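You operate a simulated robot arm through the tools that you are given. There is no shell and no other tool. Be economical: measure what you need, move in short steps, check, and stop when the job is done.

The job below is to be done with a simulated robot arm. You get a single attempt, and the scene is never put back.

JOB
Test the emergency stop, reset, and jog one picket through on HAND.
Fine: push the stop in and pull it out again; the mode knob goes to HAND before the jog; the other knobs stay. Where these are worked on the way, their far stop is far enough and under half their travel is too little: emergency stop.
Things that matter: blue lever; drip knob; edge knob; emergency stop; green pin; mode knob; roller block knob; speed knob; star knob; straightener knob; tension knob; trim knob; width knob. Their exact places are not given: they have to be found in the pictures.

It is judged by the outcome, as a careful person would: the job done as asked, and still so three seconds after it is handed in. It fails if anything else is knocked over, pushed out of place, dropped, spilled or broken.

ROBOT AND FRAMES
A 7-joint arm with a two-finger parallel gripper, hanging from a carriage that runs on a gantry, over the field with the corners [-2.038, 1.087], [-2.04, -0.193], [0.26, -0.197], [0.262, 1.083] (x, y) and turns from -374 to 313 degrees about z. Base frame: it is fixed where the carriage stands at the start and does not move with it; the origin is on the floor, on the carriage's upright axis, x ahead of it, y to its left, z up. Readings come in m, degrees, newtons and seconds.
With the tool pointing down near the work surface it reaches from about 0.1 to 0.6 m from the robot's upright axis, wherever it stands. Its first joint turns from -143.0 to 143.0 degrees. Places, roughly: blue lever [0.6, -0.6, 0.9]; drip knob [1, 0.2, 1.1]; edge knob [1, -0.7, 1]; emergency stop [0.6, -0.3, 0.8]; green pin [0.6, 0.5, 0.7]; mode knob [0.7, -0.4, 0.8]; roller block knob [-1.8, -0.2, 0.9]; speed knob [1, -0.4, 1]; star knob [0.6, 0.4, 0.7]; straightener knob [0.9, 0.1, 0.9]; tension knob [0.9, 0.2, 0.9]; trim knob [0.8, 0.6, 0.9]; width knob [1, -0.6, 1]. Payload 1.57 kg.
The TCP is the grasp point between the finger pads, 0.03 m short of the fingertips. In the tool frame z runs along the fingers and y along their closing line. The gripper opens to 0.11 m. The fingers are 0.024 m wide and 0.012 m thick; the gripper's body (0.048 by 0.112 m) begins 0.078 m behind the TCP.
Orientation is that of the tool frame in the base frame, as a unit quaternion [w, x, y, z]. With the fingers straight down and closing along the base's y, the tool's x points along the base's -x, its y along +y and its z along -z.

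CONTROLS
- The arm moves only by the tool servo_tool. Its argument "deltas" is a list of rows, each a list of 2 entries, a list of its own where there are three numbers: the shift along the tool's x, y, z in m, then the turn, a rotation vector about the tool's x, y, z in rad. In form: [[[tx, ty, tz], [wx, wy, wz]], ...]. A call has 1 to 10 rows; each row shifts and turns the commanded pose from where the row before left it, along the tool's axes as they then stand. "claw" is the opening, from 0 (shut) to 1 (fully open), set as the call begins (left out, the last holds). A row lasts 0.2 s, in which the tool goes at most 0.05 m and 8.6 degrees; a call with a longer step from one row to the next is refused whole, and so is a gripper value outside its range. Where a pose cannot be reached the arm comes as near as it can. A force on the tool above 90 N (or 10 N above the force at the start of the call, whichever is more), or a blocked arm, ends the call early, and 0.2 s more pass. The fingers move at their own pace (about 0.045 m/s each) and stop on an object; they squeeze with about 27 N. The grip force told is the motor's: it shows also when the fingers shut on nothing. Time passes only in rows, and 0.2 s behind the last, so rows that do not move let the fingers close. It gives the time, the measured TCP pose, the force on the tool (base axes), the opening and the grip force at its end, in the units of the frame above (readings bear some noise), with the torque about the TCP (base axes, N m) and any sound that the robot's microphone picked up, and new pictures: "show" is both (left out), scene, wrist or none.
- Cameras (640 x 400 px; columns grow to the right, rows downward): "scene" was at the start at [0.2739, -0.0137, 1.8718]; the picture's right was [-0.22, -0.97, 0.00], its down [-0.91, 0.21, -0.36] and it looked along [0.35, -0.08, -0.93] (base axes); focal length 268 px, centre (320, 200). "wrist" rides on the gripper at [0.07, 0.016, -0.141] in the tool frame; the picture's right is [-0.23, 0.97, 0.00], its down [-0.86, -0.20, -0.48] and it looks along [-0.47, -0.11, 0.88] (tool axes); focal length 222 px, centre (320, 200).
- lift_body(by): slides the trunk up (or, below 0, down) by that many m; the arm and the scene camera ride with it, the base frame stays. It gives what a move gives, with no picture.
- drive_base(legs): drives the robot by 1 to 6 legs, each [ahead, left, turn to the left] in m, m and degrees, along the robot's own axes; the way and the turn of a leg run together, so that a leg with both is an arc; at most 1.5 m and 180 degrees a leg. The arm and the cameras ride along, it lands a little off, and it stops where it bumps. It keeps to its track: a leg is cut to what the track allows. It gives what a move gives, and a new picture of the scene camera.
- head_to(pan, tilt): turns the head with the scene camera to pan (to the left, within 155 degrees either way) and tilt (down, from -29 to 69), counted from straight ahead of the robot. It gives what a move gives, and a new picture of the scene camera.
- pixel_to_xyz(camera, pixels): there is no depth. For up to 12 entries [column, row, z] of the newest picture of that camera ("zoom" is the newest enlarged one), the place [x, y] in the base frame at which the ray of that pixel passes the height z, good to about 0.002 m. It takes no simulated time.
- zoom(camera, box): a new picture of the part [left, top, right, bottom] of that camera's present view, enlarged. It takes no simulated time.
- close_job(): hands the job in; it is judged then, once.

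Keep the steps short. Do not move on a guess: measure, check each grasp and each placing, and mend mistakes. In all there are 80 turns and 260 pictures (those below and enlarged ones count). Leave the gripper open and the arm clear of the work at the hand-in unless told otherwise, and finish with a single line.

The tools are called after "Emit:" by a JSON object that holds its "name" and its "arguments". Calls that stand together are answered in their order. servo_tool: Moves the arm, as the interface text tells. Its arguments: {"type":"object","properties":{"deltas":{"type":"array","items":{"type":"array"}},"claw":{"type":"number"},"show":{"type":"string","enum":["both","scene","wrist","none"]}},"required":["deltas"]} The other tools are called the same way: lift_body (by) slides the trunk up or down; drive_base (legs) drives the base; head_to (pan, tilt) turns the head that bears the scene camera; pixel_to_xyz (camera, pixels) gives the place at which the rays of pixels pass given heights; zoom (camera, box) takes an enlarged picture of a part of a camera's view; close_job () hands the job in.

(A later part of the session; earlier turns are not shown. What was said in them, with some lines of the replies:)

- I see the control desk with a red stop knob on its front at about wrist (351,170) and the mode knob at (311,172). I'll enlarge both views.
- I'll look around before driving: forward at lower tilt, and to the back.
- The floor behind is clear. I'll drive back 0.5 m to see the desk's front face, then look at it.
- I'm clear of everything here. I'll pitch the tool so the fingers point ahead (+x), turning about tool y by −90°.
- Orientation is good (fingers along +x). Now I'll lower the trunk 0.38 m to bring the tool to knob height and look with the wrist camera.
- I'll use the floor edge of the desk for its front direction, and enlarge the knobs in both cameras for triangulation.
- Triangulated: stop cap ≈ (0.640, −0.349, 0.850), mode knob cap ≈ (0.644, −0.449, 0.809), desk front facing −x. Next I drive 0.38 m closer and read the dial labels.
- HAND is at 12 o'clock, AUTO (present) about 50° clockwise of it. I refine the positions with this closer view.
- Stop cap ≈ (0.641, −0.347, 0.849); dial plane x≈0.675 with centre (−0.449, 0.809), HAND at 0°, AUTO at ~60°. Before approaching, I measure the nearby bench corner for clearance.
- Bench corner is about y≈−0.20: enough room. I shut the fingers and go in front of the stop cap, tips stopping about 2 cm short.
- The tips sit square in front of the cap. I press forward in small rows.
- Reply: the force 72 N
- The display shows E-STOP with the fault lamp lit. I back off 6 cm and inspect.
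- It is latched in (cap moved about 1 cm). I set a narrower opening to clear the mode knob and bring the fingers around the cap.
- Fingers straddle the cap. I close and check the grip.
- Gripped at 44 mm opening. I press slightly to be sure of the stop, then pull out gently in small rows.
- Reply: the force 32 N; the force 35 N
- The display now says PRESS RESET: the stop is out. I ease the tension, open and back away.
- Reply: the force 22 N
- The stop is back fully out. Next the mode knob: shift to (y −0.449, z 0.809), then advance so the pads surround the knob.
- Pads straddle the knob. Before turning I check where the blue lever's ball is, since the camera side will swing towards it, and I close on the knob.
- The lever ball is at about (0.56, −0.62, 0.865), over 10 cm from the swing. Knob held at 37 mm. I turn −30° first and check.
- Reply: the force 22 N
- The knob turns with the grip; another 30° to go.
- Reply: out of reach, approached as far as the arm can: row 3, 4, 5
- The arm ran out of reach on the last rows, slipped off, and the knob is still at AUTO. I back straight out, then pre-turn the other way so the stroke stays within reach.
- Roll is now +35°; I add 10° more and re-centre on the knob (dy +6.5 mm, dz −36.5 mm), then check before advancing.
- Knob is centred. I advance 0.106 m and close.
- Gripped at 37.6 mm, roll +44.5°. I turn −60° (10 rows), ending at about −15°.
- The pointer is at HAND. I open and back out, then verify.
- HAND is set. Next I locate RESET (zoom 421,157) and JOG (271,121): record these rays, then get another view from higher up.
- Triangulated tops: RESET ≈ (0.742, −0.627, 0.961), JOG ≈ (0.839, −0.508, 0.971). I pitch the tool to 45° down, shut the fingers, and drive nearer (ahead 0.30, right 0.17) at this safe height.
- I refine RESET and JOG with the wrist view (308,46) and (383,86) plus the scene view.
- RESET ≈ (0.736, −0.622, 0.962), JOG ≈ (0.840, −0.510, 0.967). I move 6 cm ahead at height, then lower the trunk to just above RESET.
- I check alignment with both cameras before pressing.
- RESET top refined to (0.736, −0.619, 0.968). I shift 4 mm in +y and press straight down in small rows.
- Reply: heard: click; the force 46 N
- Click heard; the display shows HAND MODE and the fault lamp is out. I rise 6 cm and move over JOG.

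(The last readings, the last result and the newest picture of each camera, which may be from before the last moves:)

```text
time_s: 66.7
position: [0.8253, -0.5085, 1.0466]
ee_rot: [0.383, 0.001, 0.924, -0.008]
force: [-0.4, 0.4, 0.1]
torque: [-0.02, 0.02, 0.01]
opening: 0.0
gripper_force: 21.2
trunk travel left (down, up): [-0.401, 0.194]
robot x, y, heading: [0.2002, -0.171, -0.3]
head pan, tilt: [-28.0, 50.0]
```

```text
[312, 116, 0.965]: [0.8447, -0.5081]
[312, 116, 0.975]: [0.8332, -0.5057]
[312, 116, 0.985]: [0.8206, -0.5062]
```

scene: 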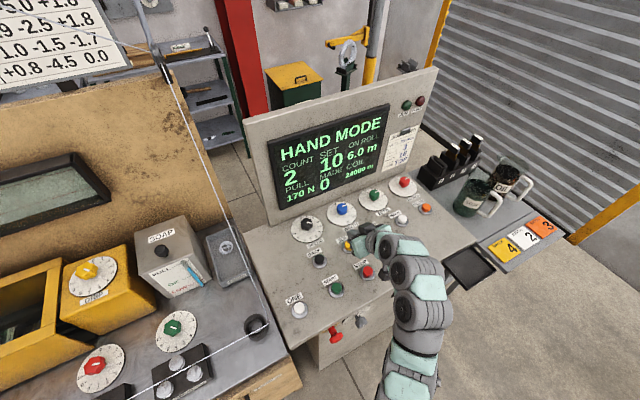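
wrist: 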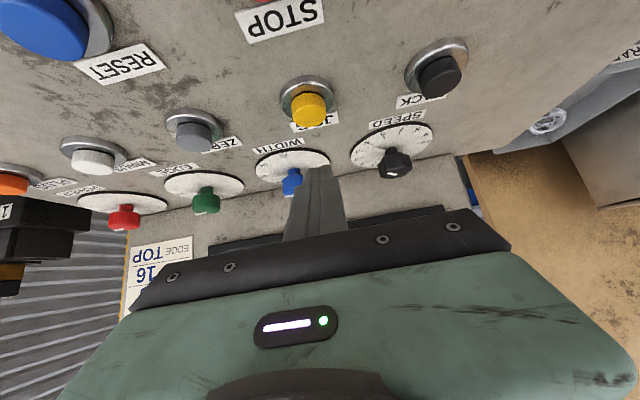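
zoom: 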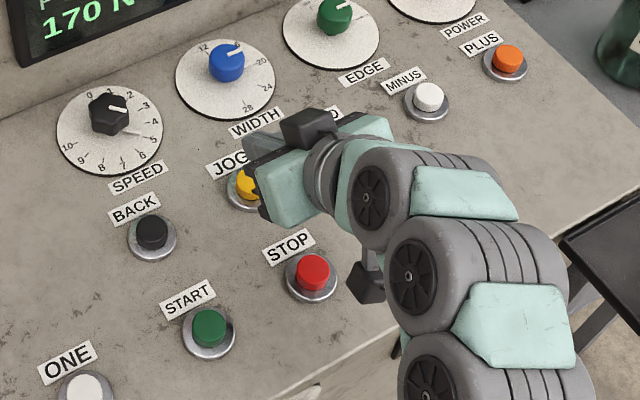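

Aligned over JOG (0.840, −0.508, ~0.970). I go down to just above it, then press briefly and release, watching the count.

Emit:
{"name": "servo_tool", "arguments": {"deltas": [[[0.0141, 0, 0.0141], [0, 0, 0]], [[0.0127, 0, 0.0127], [0, 0, 0]], [[0, 0, 0], [0, 0, 0]]], "show": "none"}}

Emit:
{"name": "servo_tool", "arguments": {"deltas": [[[0.0042, 0, 0.0042], [0, 0, 0]], [[0.0035, 0, 0.0035], [0, 0, 0]], [[0.0028, 0, 0.0028], [0, 0, 0]], [[-0.0105, 0, -0.0105], [0, 0, 0]]]}}

```text
time_s: 67.5
position: [0.8255, -0.509, 1.0083]
ee_rot: [0.383, 0.001, 0.924, -0.009]
force: [0.2, 0.4, 0.0]
torque: [0.06, 0.0, 0.03]
opening: 0.0002
gripper_force: 21.0
trunk travel left (down, up): [-0.401, 0.194]
robot x, y, heading: [0.2042, -0.1766, -0.1]
head pan, tilt: [-28.0, 50.0]
```

```text
time_s: 68.5
position: [0.8243, -0.5095, 1.0082]
ee_rot: [0.382, 0.0, 0.924, -0.008]
force: [-0.2, 1.2, 0.2]
torque: [-0.02, 0.02, -0.01]
opening: 0.0005
gripper_force: 21.4
trunk travel left (down, up): [-0.401, 0.194]
robot x, y, heading: [0.2048, -0.1721, -0.4]
head pan, tilt: [-28.0, 50.0]
heard: click
```

scene: 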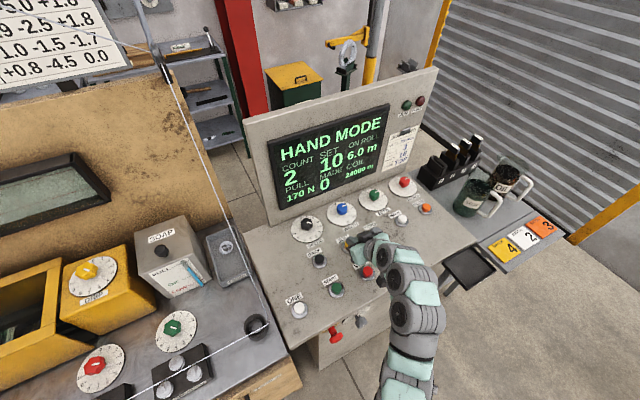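
wrist: 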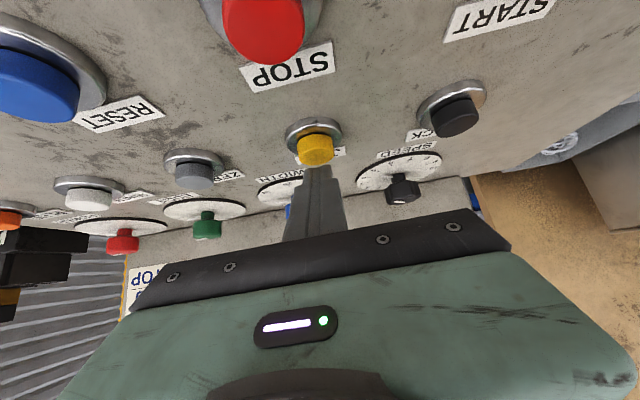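

A click was heard. I read the display after a moment.

Emit:
{"name": "servo_tool", "arguments": {"deltas": [[[0, 0, 0], [0, 0, 0]], [[0, 0, 0], [0, 0, 0]], [[0, 0, 0], [0, 0, 0]], [[0, 0, 0], [0, 0, 0]], [[0, 0, 0], [0, 0, 0]]], "show": "none"}}

Emit:
{"name": "zoom", "arguments": {"camera": "scene", "box": [250, 70, 450, 220]}}

Emit:
{"name": "zoom", "arguments": {"camera": "wrist", "box": [240, 90, 400, 210]}}

```text
time_s: 69.7
position: [0.8244, -0.5081, 1.0067]
ee_rot: [0.383, 0.0, 0.924, -0.008]
force: [0.4, -0.5, 0.3]
torque: [-0.01, -0.03, 0.01]
opening: 0.0005
gripper_force: 21.5
trunk travel left (down, up): [-0.401, 0.194]
robot x, y, heading: [0.204, -0.1714, -0.3]
head pan, tilt: [-28.0, 50.0]
```

```text
2.67 times, centred on (350, 145) of scene
```

zoom: 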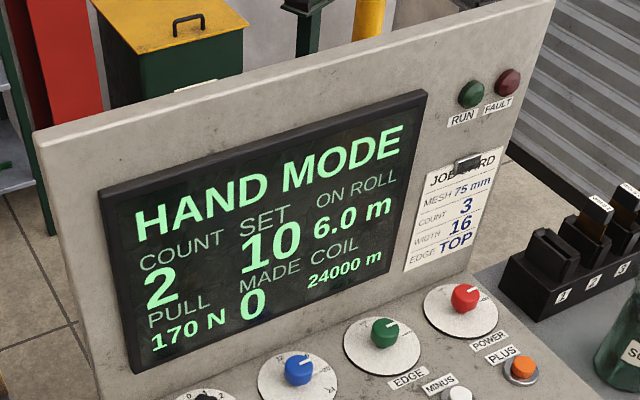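

```text
3.33 times, centred on (320, 150) of wrist
```

zoom: 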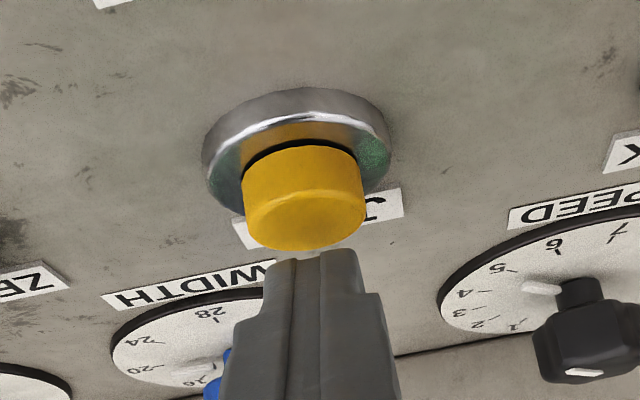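

No change in the readouts yet. Before pressing again I look at the bench screen and the weaving side for any effect.

Emit:
{"name": "head_to", "arguments": {"pan": 10, "tilt": 35}}

Emit:
{"name": "head_to", "arguments": {"pan": -40, "tilt": 35}}

```text
time_s: 70.8
position: [0.8242, -0.509, 1.0063]
ee_rot: [0.382, 0.001, 0.924, -0.009]
force: [-0.2, -0.6, -0.6]
torque: [-0.01, 0.02, -0.01]
opening: 0.0
gripper_force: 21.2
trunk travel left (down, up): [-0.401, 0.194]
robot x, y, heading: [0.2012, -0.174, -0.5]
head pan, tilt: [10.0, 35.0]
```

scene: 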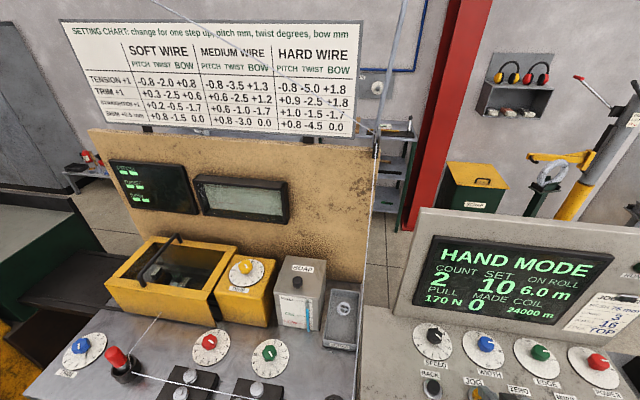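

```text
time_s: 72.0
position: [0.8256, -0.5084, 1.0074]
ee_rot: [0.382, 0.001, 0.924, -0.009]
force: [0.0, 0.2, 0.4]
torque: [0.0, 0.0, 0.0]
opening: 0.0
gripper_force: 21.5
trunk travel left (down, up): [-0.401, 0.194]
robot x, y, heading: [0.2029, -0.1757, -0.3]
head pan, tilt: [-40.0, 35.0]
```

scene: 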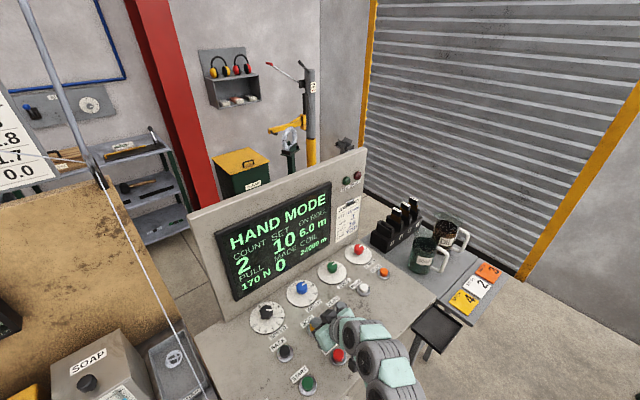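

Nothing moved, so JOG probably works while held. I press and hold about half a second and read the display.

Emit:
{"name": "servo_tool", "arguments": {"deltas": [[[0.0042, 0, 0.0042], [0, 0, 0]], [[0.0035, 0, 0.0035], [0, 0, 0]], [[0.0028, 0, 0.0028], [0, 0, 0]], [[0, 0, 0], [0, 0, 0]]], "show": "scene"}}

```text
time_s: 73.0
position: [0.8251, -0.5097, 0.9953]
ee_rot: [0.384, 0.0, 0.923, -0.007]
force: [-5.5, 2.8, 18.9]
torque: [0.1, -0.09, 0.13]
opening: 0.0002
gripper_force: 21.3
trunk travel left (down, up): [-0.401, 0.194]
robot x, y, heading: [0.2019, -0.1723, -0.3]
head pan, tilt: [-40.0, 35.0]
heard: click
```

scene: 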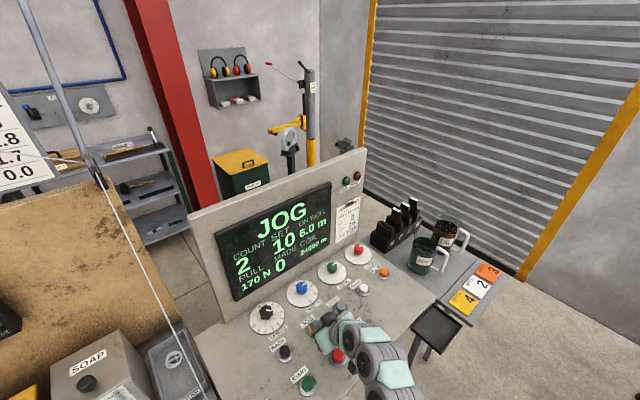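

The display shows JOG while held. I keep holding in short steps until the count changes.

Emit:
{"name": "servo_tool", "arguments": {"deltas": [[[0, 0, 0], [0, 0, 0]], [[0, 0, 0], [0, 0, 0]]], "show": "scene"}}

```text
time_s: 73.5
position: [0.8255, -0.5099, 0.9953]
ee_rot: [0.384, 0.0, 0.923, -0.008]
force: [-6.8, 4.4, 22.8]
torque: [0.16, -0.13, 0.1]
opening: 0.0001
gripper_force: 21.4
trunk travel left (down, up): [-0.401, 0.194]
robot x, y, heading: [0.2044, -0.1738, -0.3]
head pan, tilt: [-40.0, 35.0]
```

scene: 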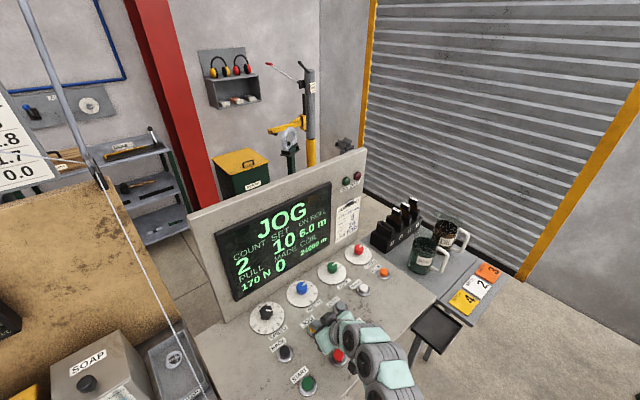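

Emit:
{"name": "servo_tool", "arguments": {"deltas": [[[0, 0, 0], [0, 0, 0]], [[0, 0, 0], [0, 0, 0]], [[0, 0, 0], [0, 0, 0]]], "show": "scene"}}

```text
time_s: 74.3
position: [0.8258, -0.5092, 0.9946]
ee_rot: [0.384, 0.0, 0.923, -0.008]
force: [-6.3, 5.6, 25.1]
torque: [0.18, -0.14, 0.05]
opening: 0.0
gripper_force: 21.4
trunk travel left (down, up): [-0.401, 0.194]
robot x, y, heading: [0.2031, -0.1738, -0.7]
head pan, tilt: [-40.0, 35.0]
```

scene: 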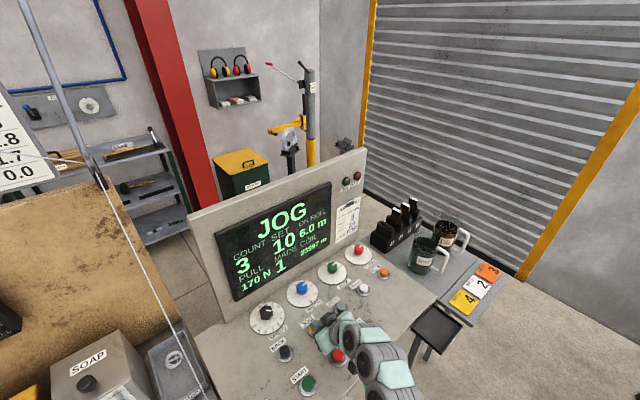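

COUNT went to 3 and MADE to 1: one picket is through. I release at once.

Emit:
{"name": "servo_tool", "arguments": {"deltas": [[[-0.025, 0, -0.025], [0, 0, 0]], [[-0.03, 0, -0.03], [0, 0, 0]], [[-0.03, 0, -0.03], [0, 0, 0]]], "show": "scene"}}

Emit:
{"name": "zoom", "arguments": {"camera": "scene", "box": [200, 150, 440, 330]}}

```text
time_s: 75.2
position: [0.8248, -0.5065, 1.112]
ee_rot: [0.382, 0.0, 0.924, -0.008]
force: [0.3, -0.2, 0.6]
torque: [-0.02, -0.03, 0.01]
opening: 0.0002
gripper_force: 21.1
trunk travel left (down, up): [-0.401, 0.194]
robot x, y, heading: [0.2024, -0.175, -0.5]
head pan, tilt: [-40.0, 35.0]
```

scene: 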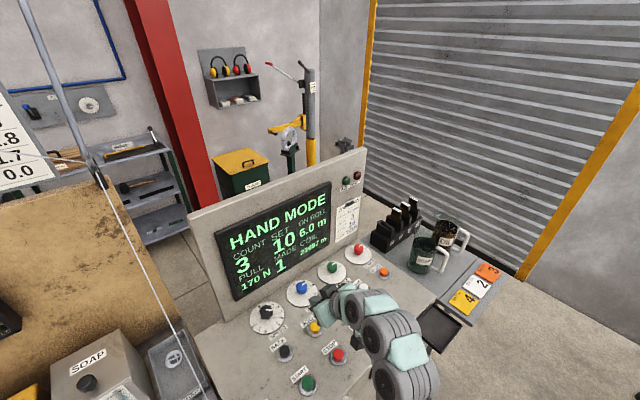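

```text
2.22 times, centred on (320, 240) of scene
```

zoom: 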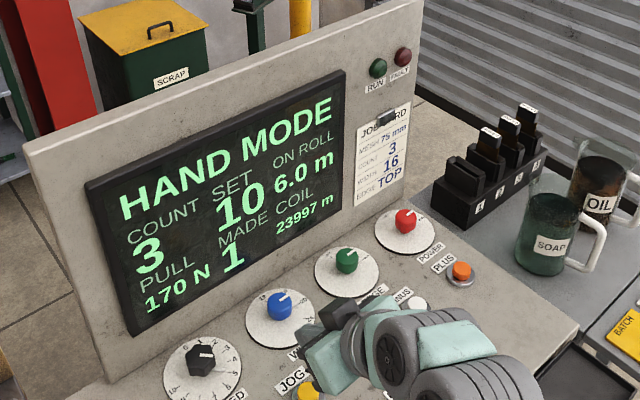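

HAND MODE, COUNT 3, MADE 1, JOG released. I raise the trunk, drive clear, open the gripper and do a final check.

Emit:
{"name": "lift_body", "arguments": {"by": 0.15}}

Emit:
{"name": "drive_base", "arguments": {"legs": [[-0.4, 0, 0]]}}

Emit:
{"name": "servo_tool", "arguments": {"deltas": [[[0, 0, 0], [0, 0, 0]], [[0, 0, 0], [0, 0, 0]], [[0, 0, 0], [0, 0, 0]], [[0, 0, 0], [0, 0, 0]], [[0, 0, 0], [0, 0, 0]], [[0, 0, 0], [0, 0, 0]]], "claw": 1, "show": "none"}}

Emit:
{"name": "head_to", "arguments": {"pan": -22, "tilt": 50}}

Emit:
{"name": "zoom", "arguments": {"camera": "scene", "box": [270, 110, 430, 270]}}

```text
time_s: 76.9
position: [0.826, -0.5075, 1.2628]
ee_rot: [0.383, 0.0, 0.924, -0.008]
force: [-1.0, -0.7, -0.8]
torque: [0.0, 0.02, -0.02]
opening: 0.0
gripper_force: 21.4
trunk travel left (down, up): [-0.551, 0.044]
robot x, y, heading: [0.2028, -0.1736, -0.5]
head pan, tilt: [-40.0, 35.0]
```

```text
time_s: 79.4
position: [0.4269, -0.5038, 1.2638]
ee_rot: [0.383, -0.001, 0.924, -0.008]
force: [-0.2, 0.8, 0.8]
torque: [-0.02, 0.04, 0.02]
opening: 0.0
gripper_force: 20.9
trunk travel left (down, up): [-0.551, 0.044]
robot x, y, heading: [-0.2012, -0.1712, -0.5]
head pan, tilt: [-40.0, 35.0]
```

scene: 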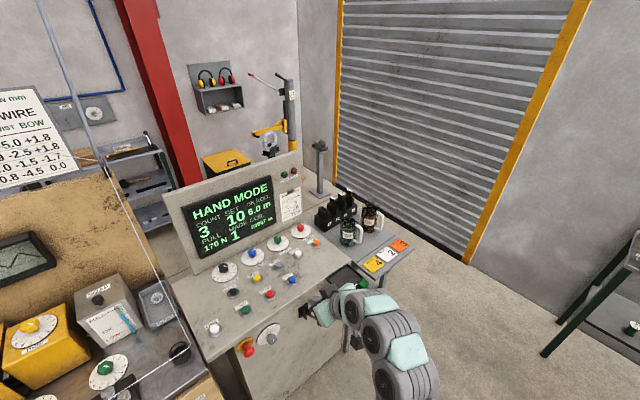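

```text
time_s: 80.8
position: [0.4262, -0.5031, 1.2633]
ee_rot: [0.383, 0.0, 0.924, -0.008]
force: [0.2, -0.4, -0.9]
torque: [0.01, -0.01, -0.01]
opening: 0.1099
gripper_force: 0.0
trunk travel left (down, up): [-0.551, 0.044]
robot x, y, heading: [-0.1987, -0.1669, -0.1]
head pan, tilt: [-40.0, 35.0]
```

```text
time_s: 81.6
position: [0.4262, -0.5028, 1.2633]
ee_rot: [0.383, 0.001, 0.924, -0.009]
force: [0.1, 0.1, 0.0]
torque: [0.01, -0.04, -0.02]
opening: 0.1101
gripper_force: 0.1
trunk travel left (down, up): [-0.551, 0.044]
robot x, y, heading: [-0.2006, -0.1688, -0.2]
head pan, tilt: [-22.0, 50.0]
```

scene: 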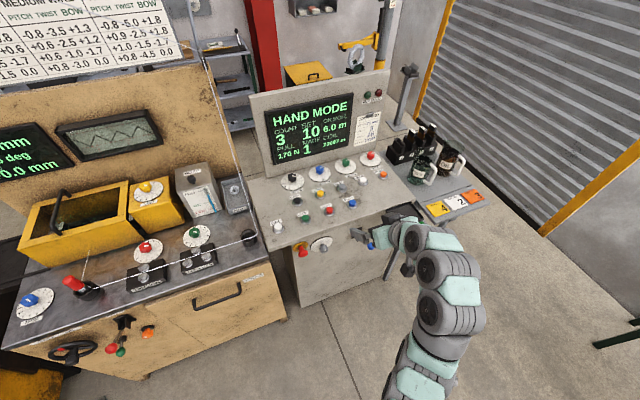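

```text
2.50 times, centred on (350, 190) of scene
```

zoom: 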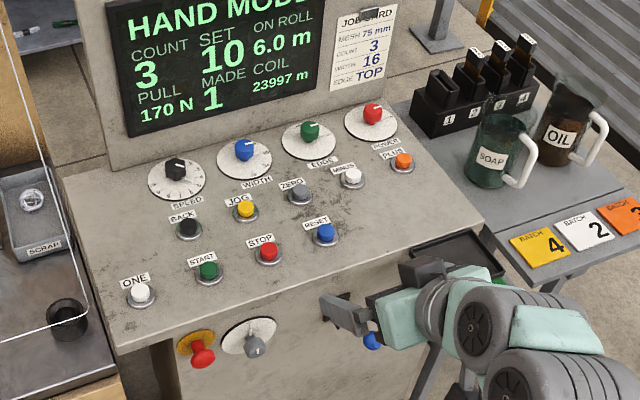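

Everything reads as wanted: stop out, mode HAND, one picket made, other knobs unchanged, arm clear and gripper open. I hand in.

Emit:
{"name": "close_job", "arguments": {}}

```text
The job is handed in.
```

Job handed in: the emergency stop was pushed in and pulled out, the mode knob was set to HAND, RESET was pressed, and one picket was jogged through (MADE 1, COUNT 3).
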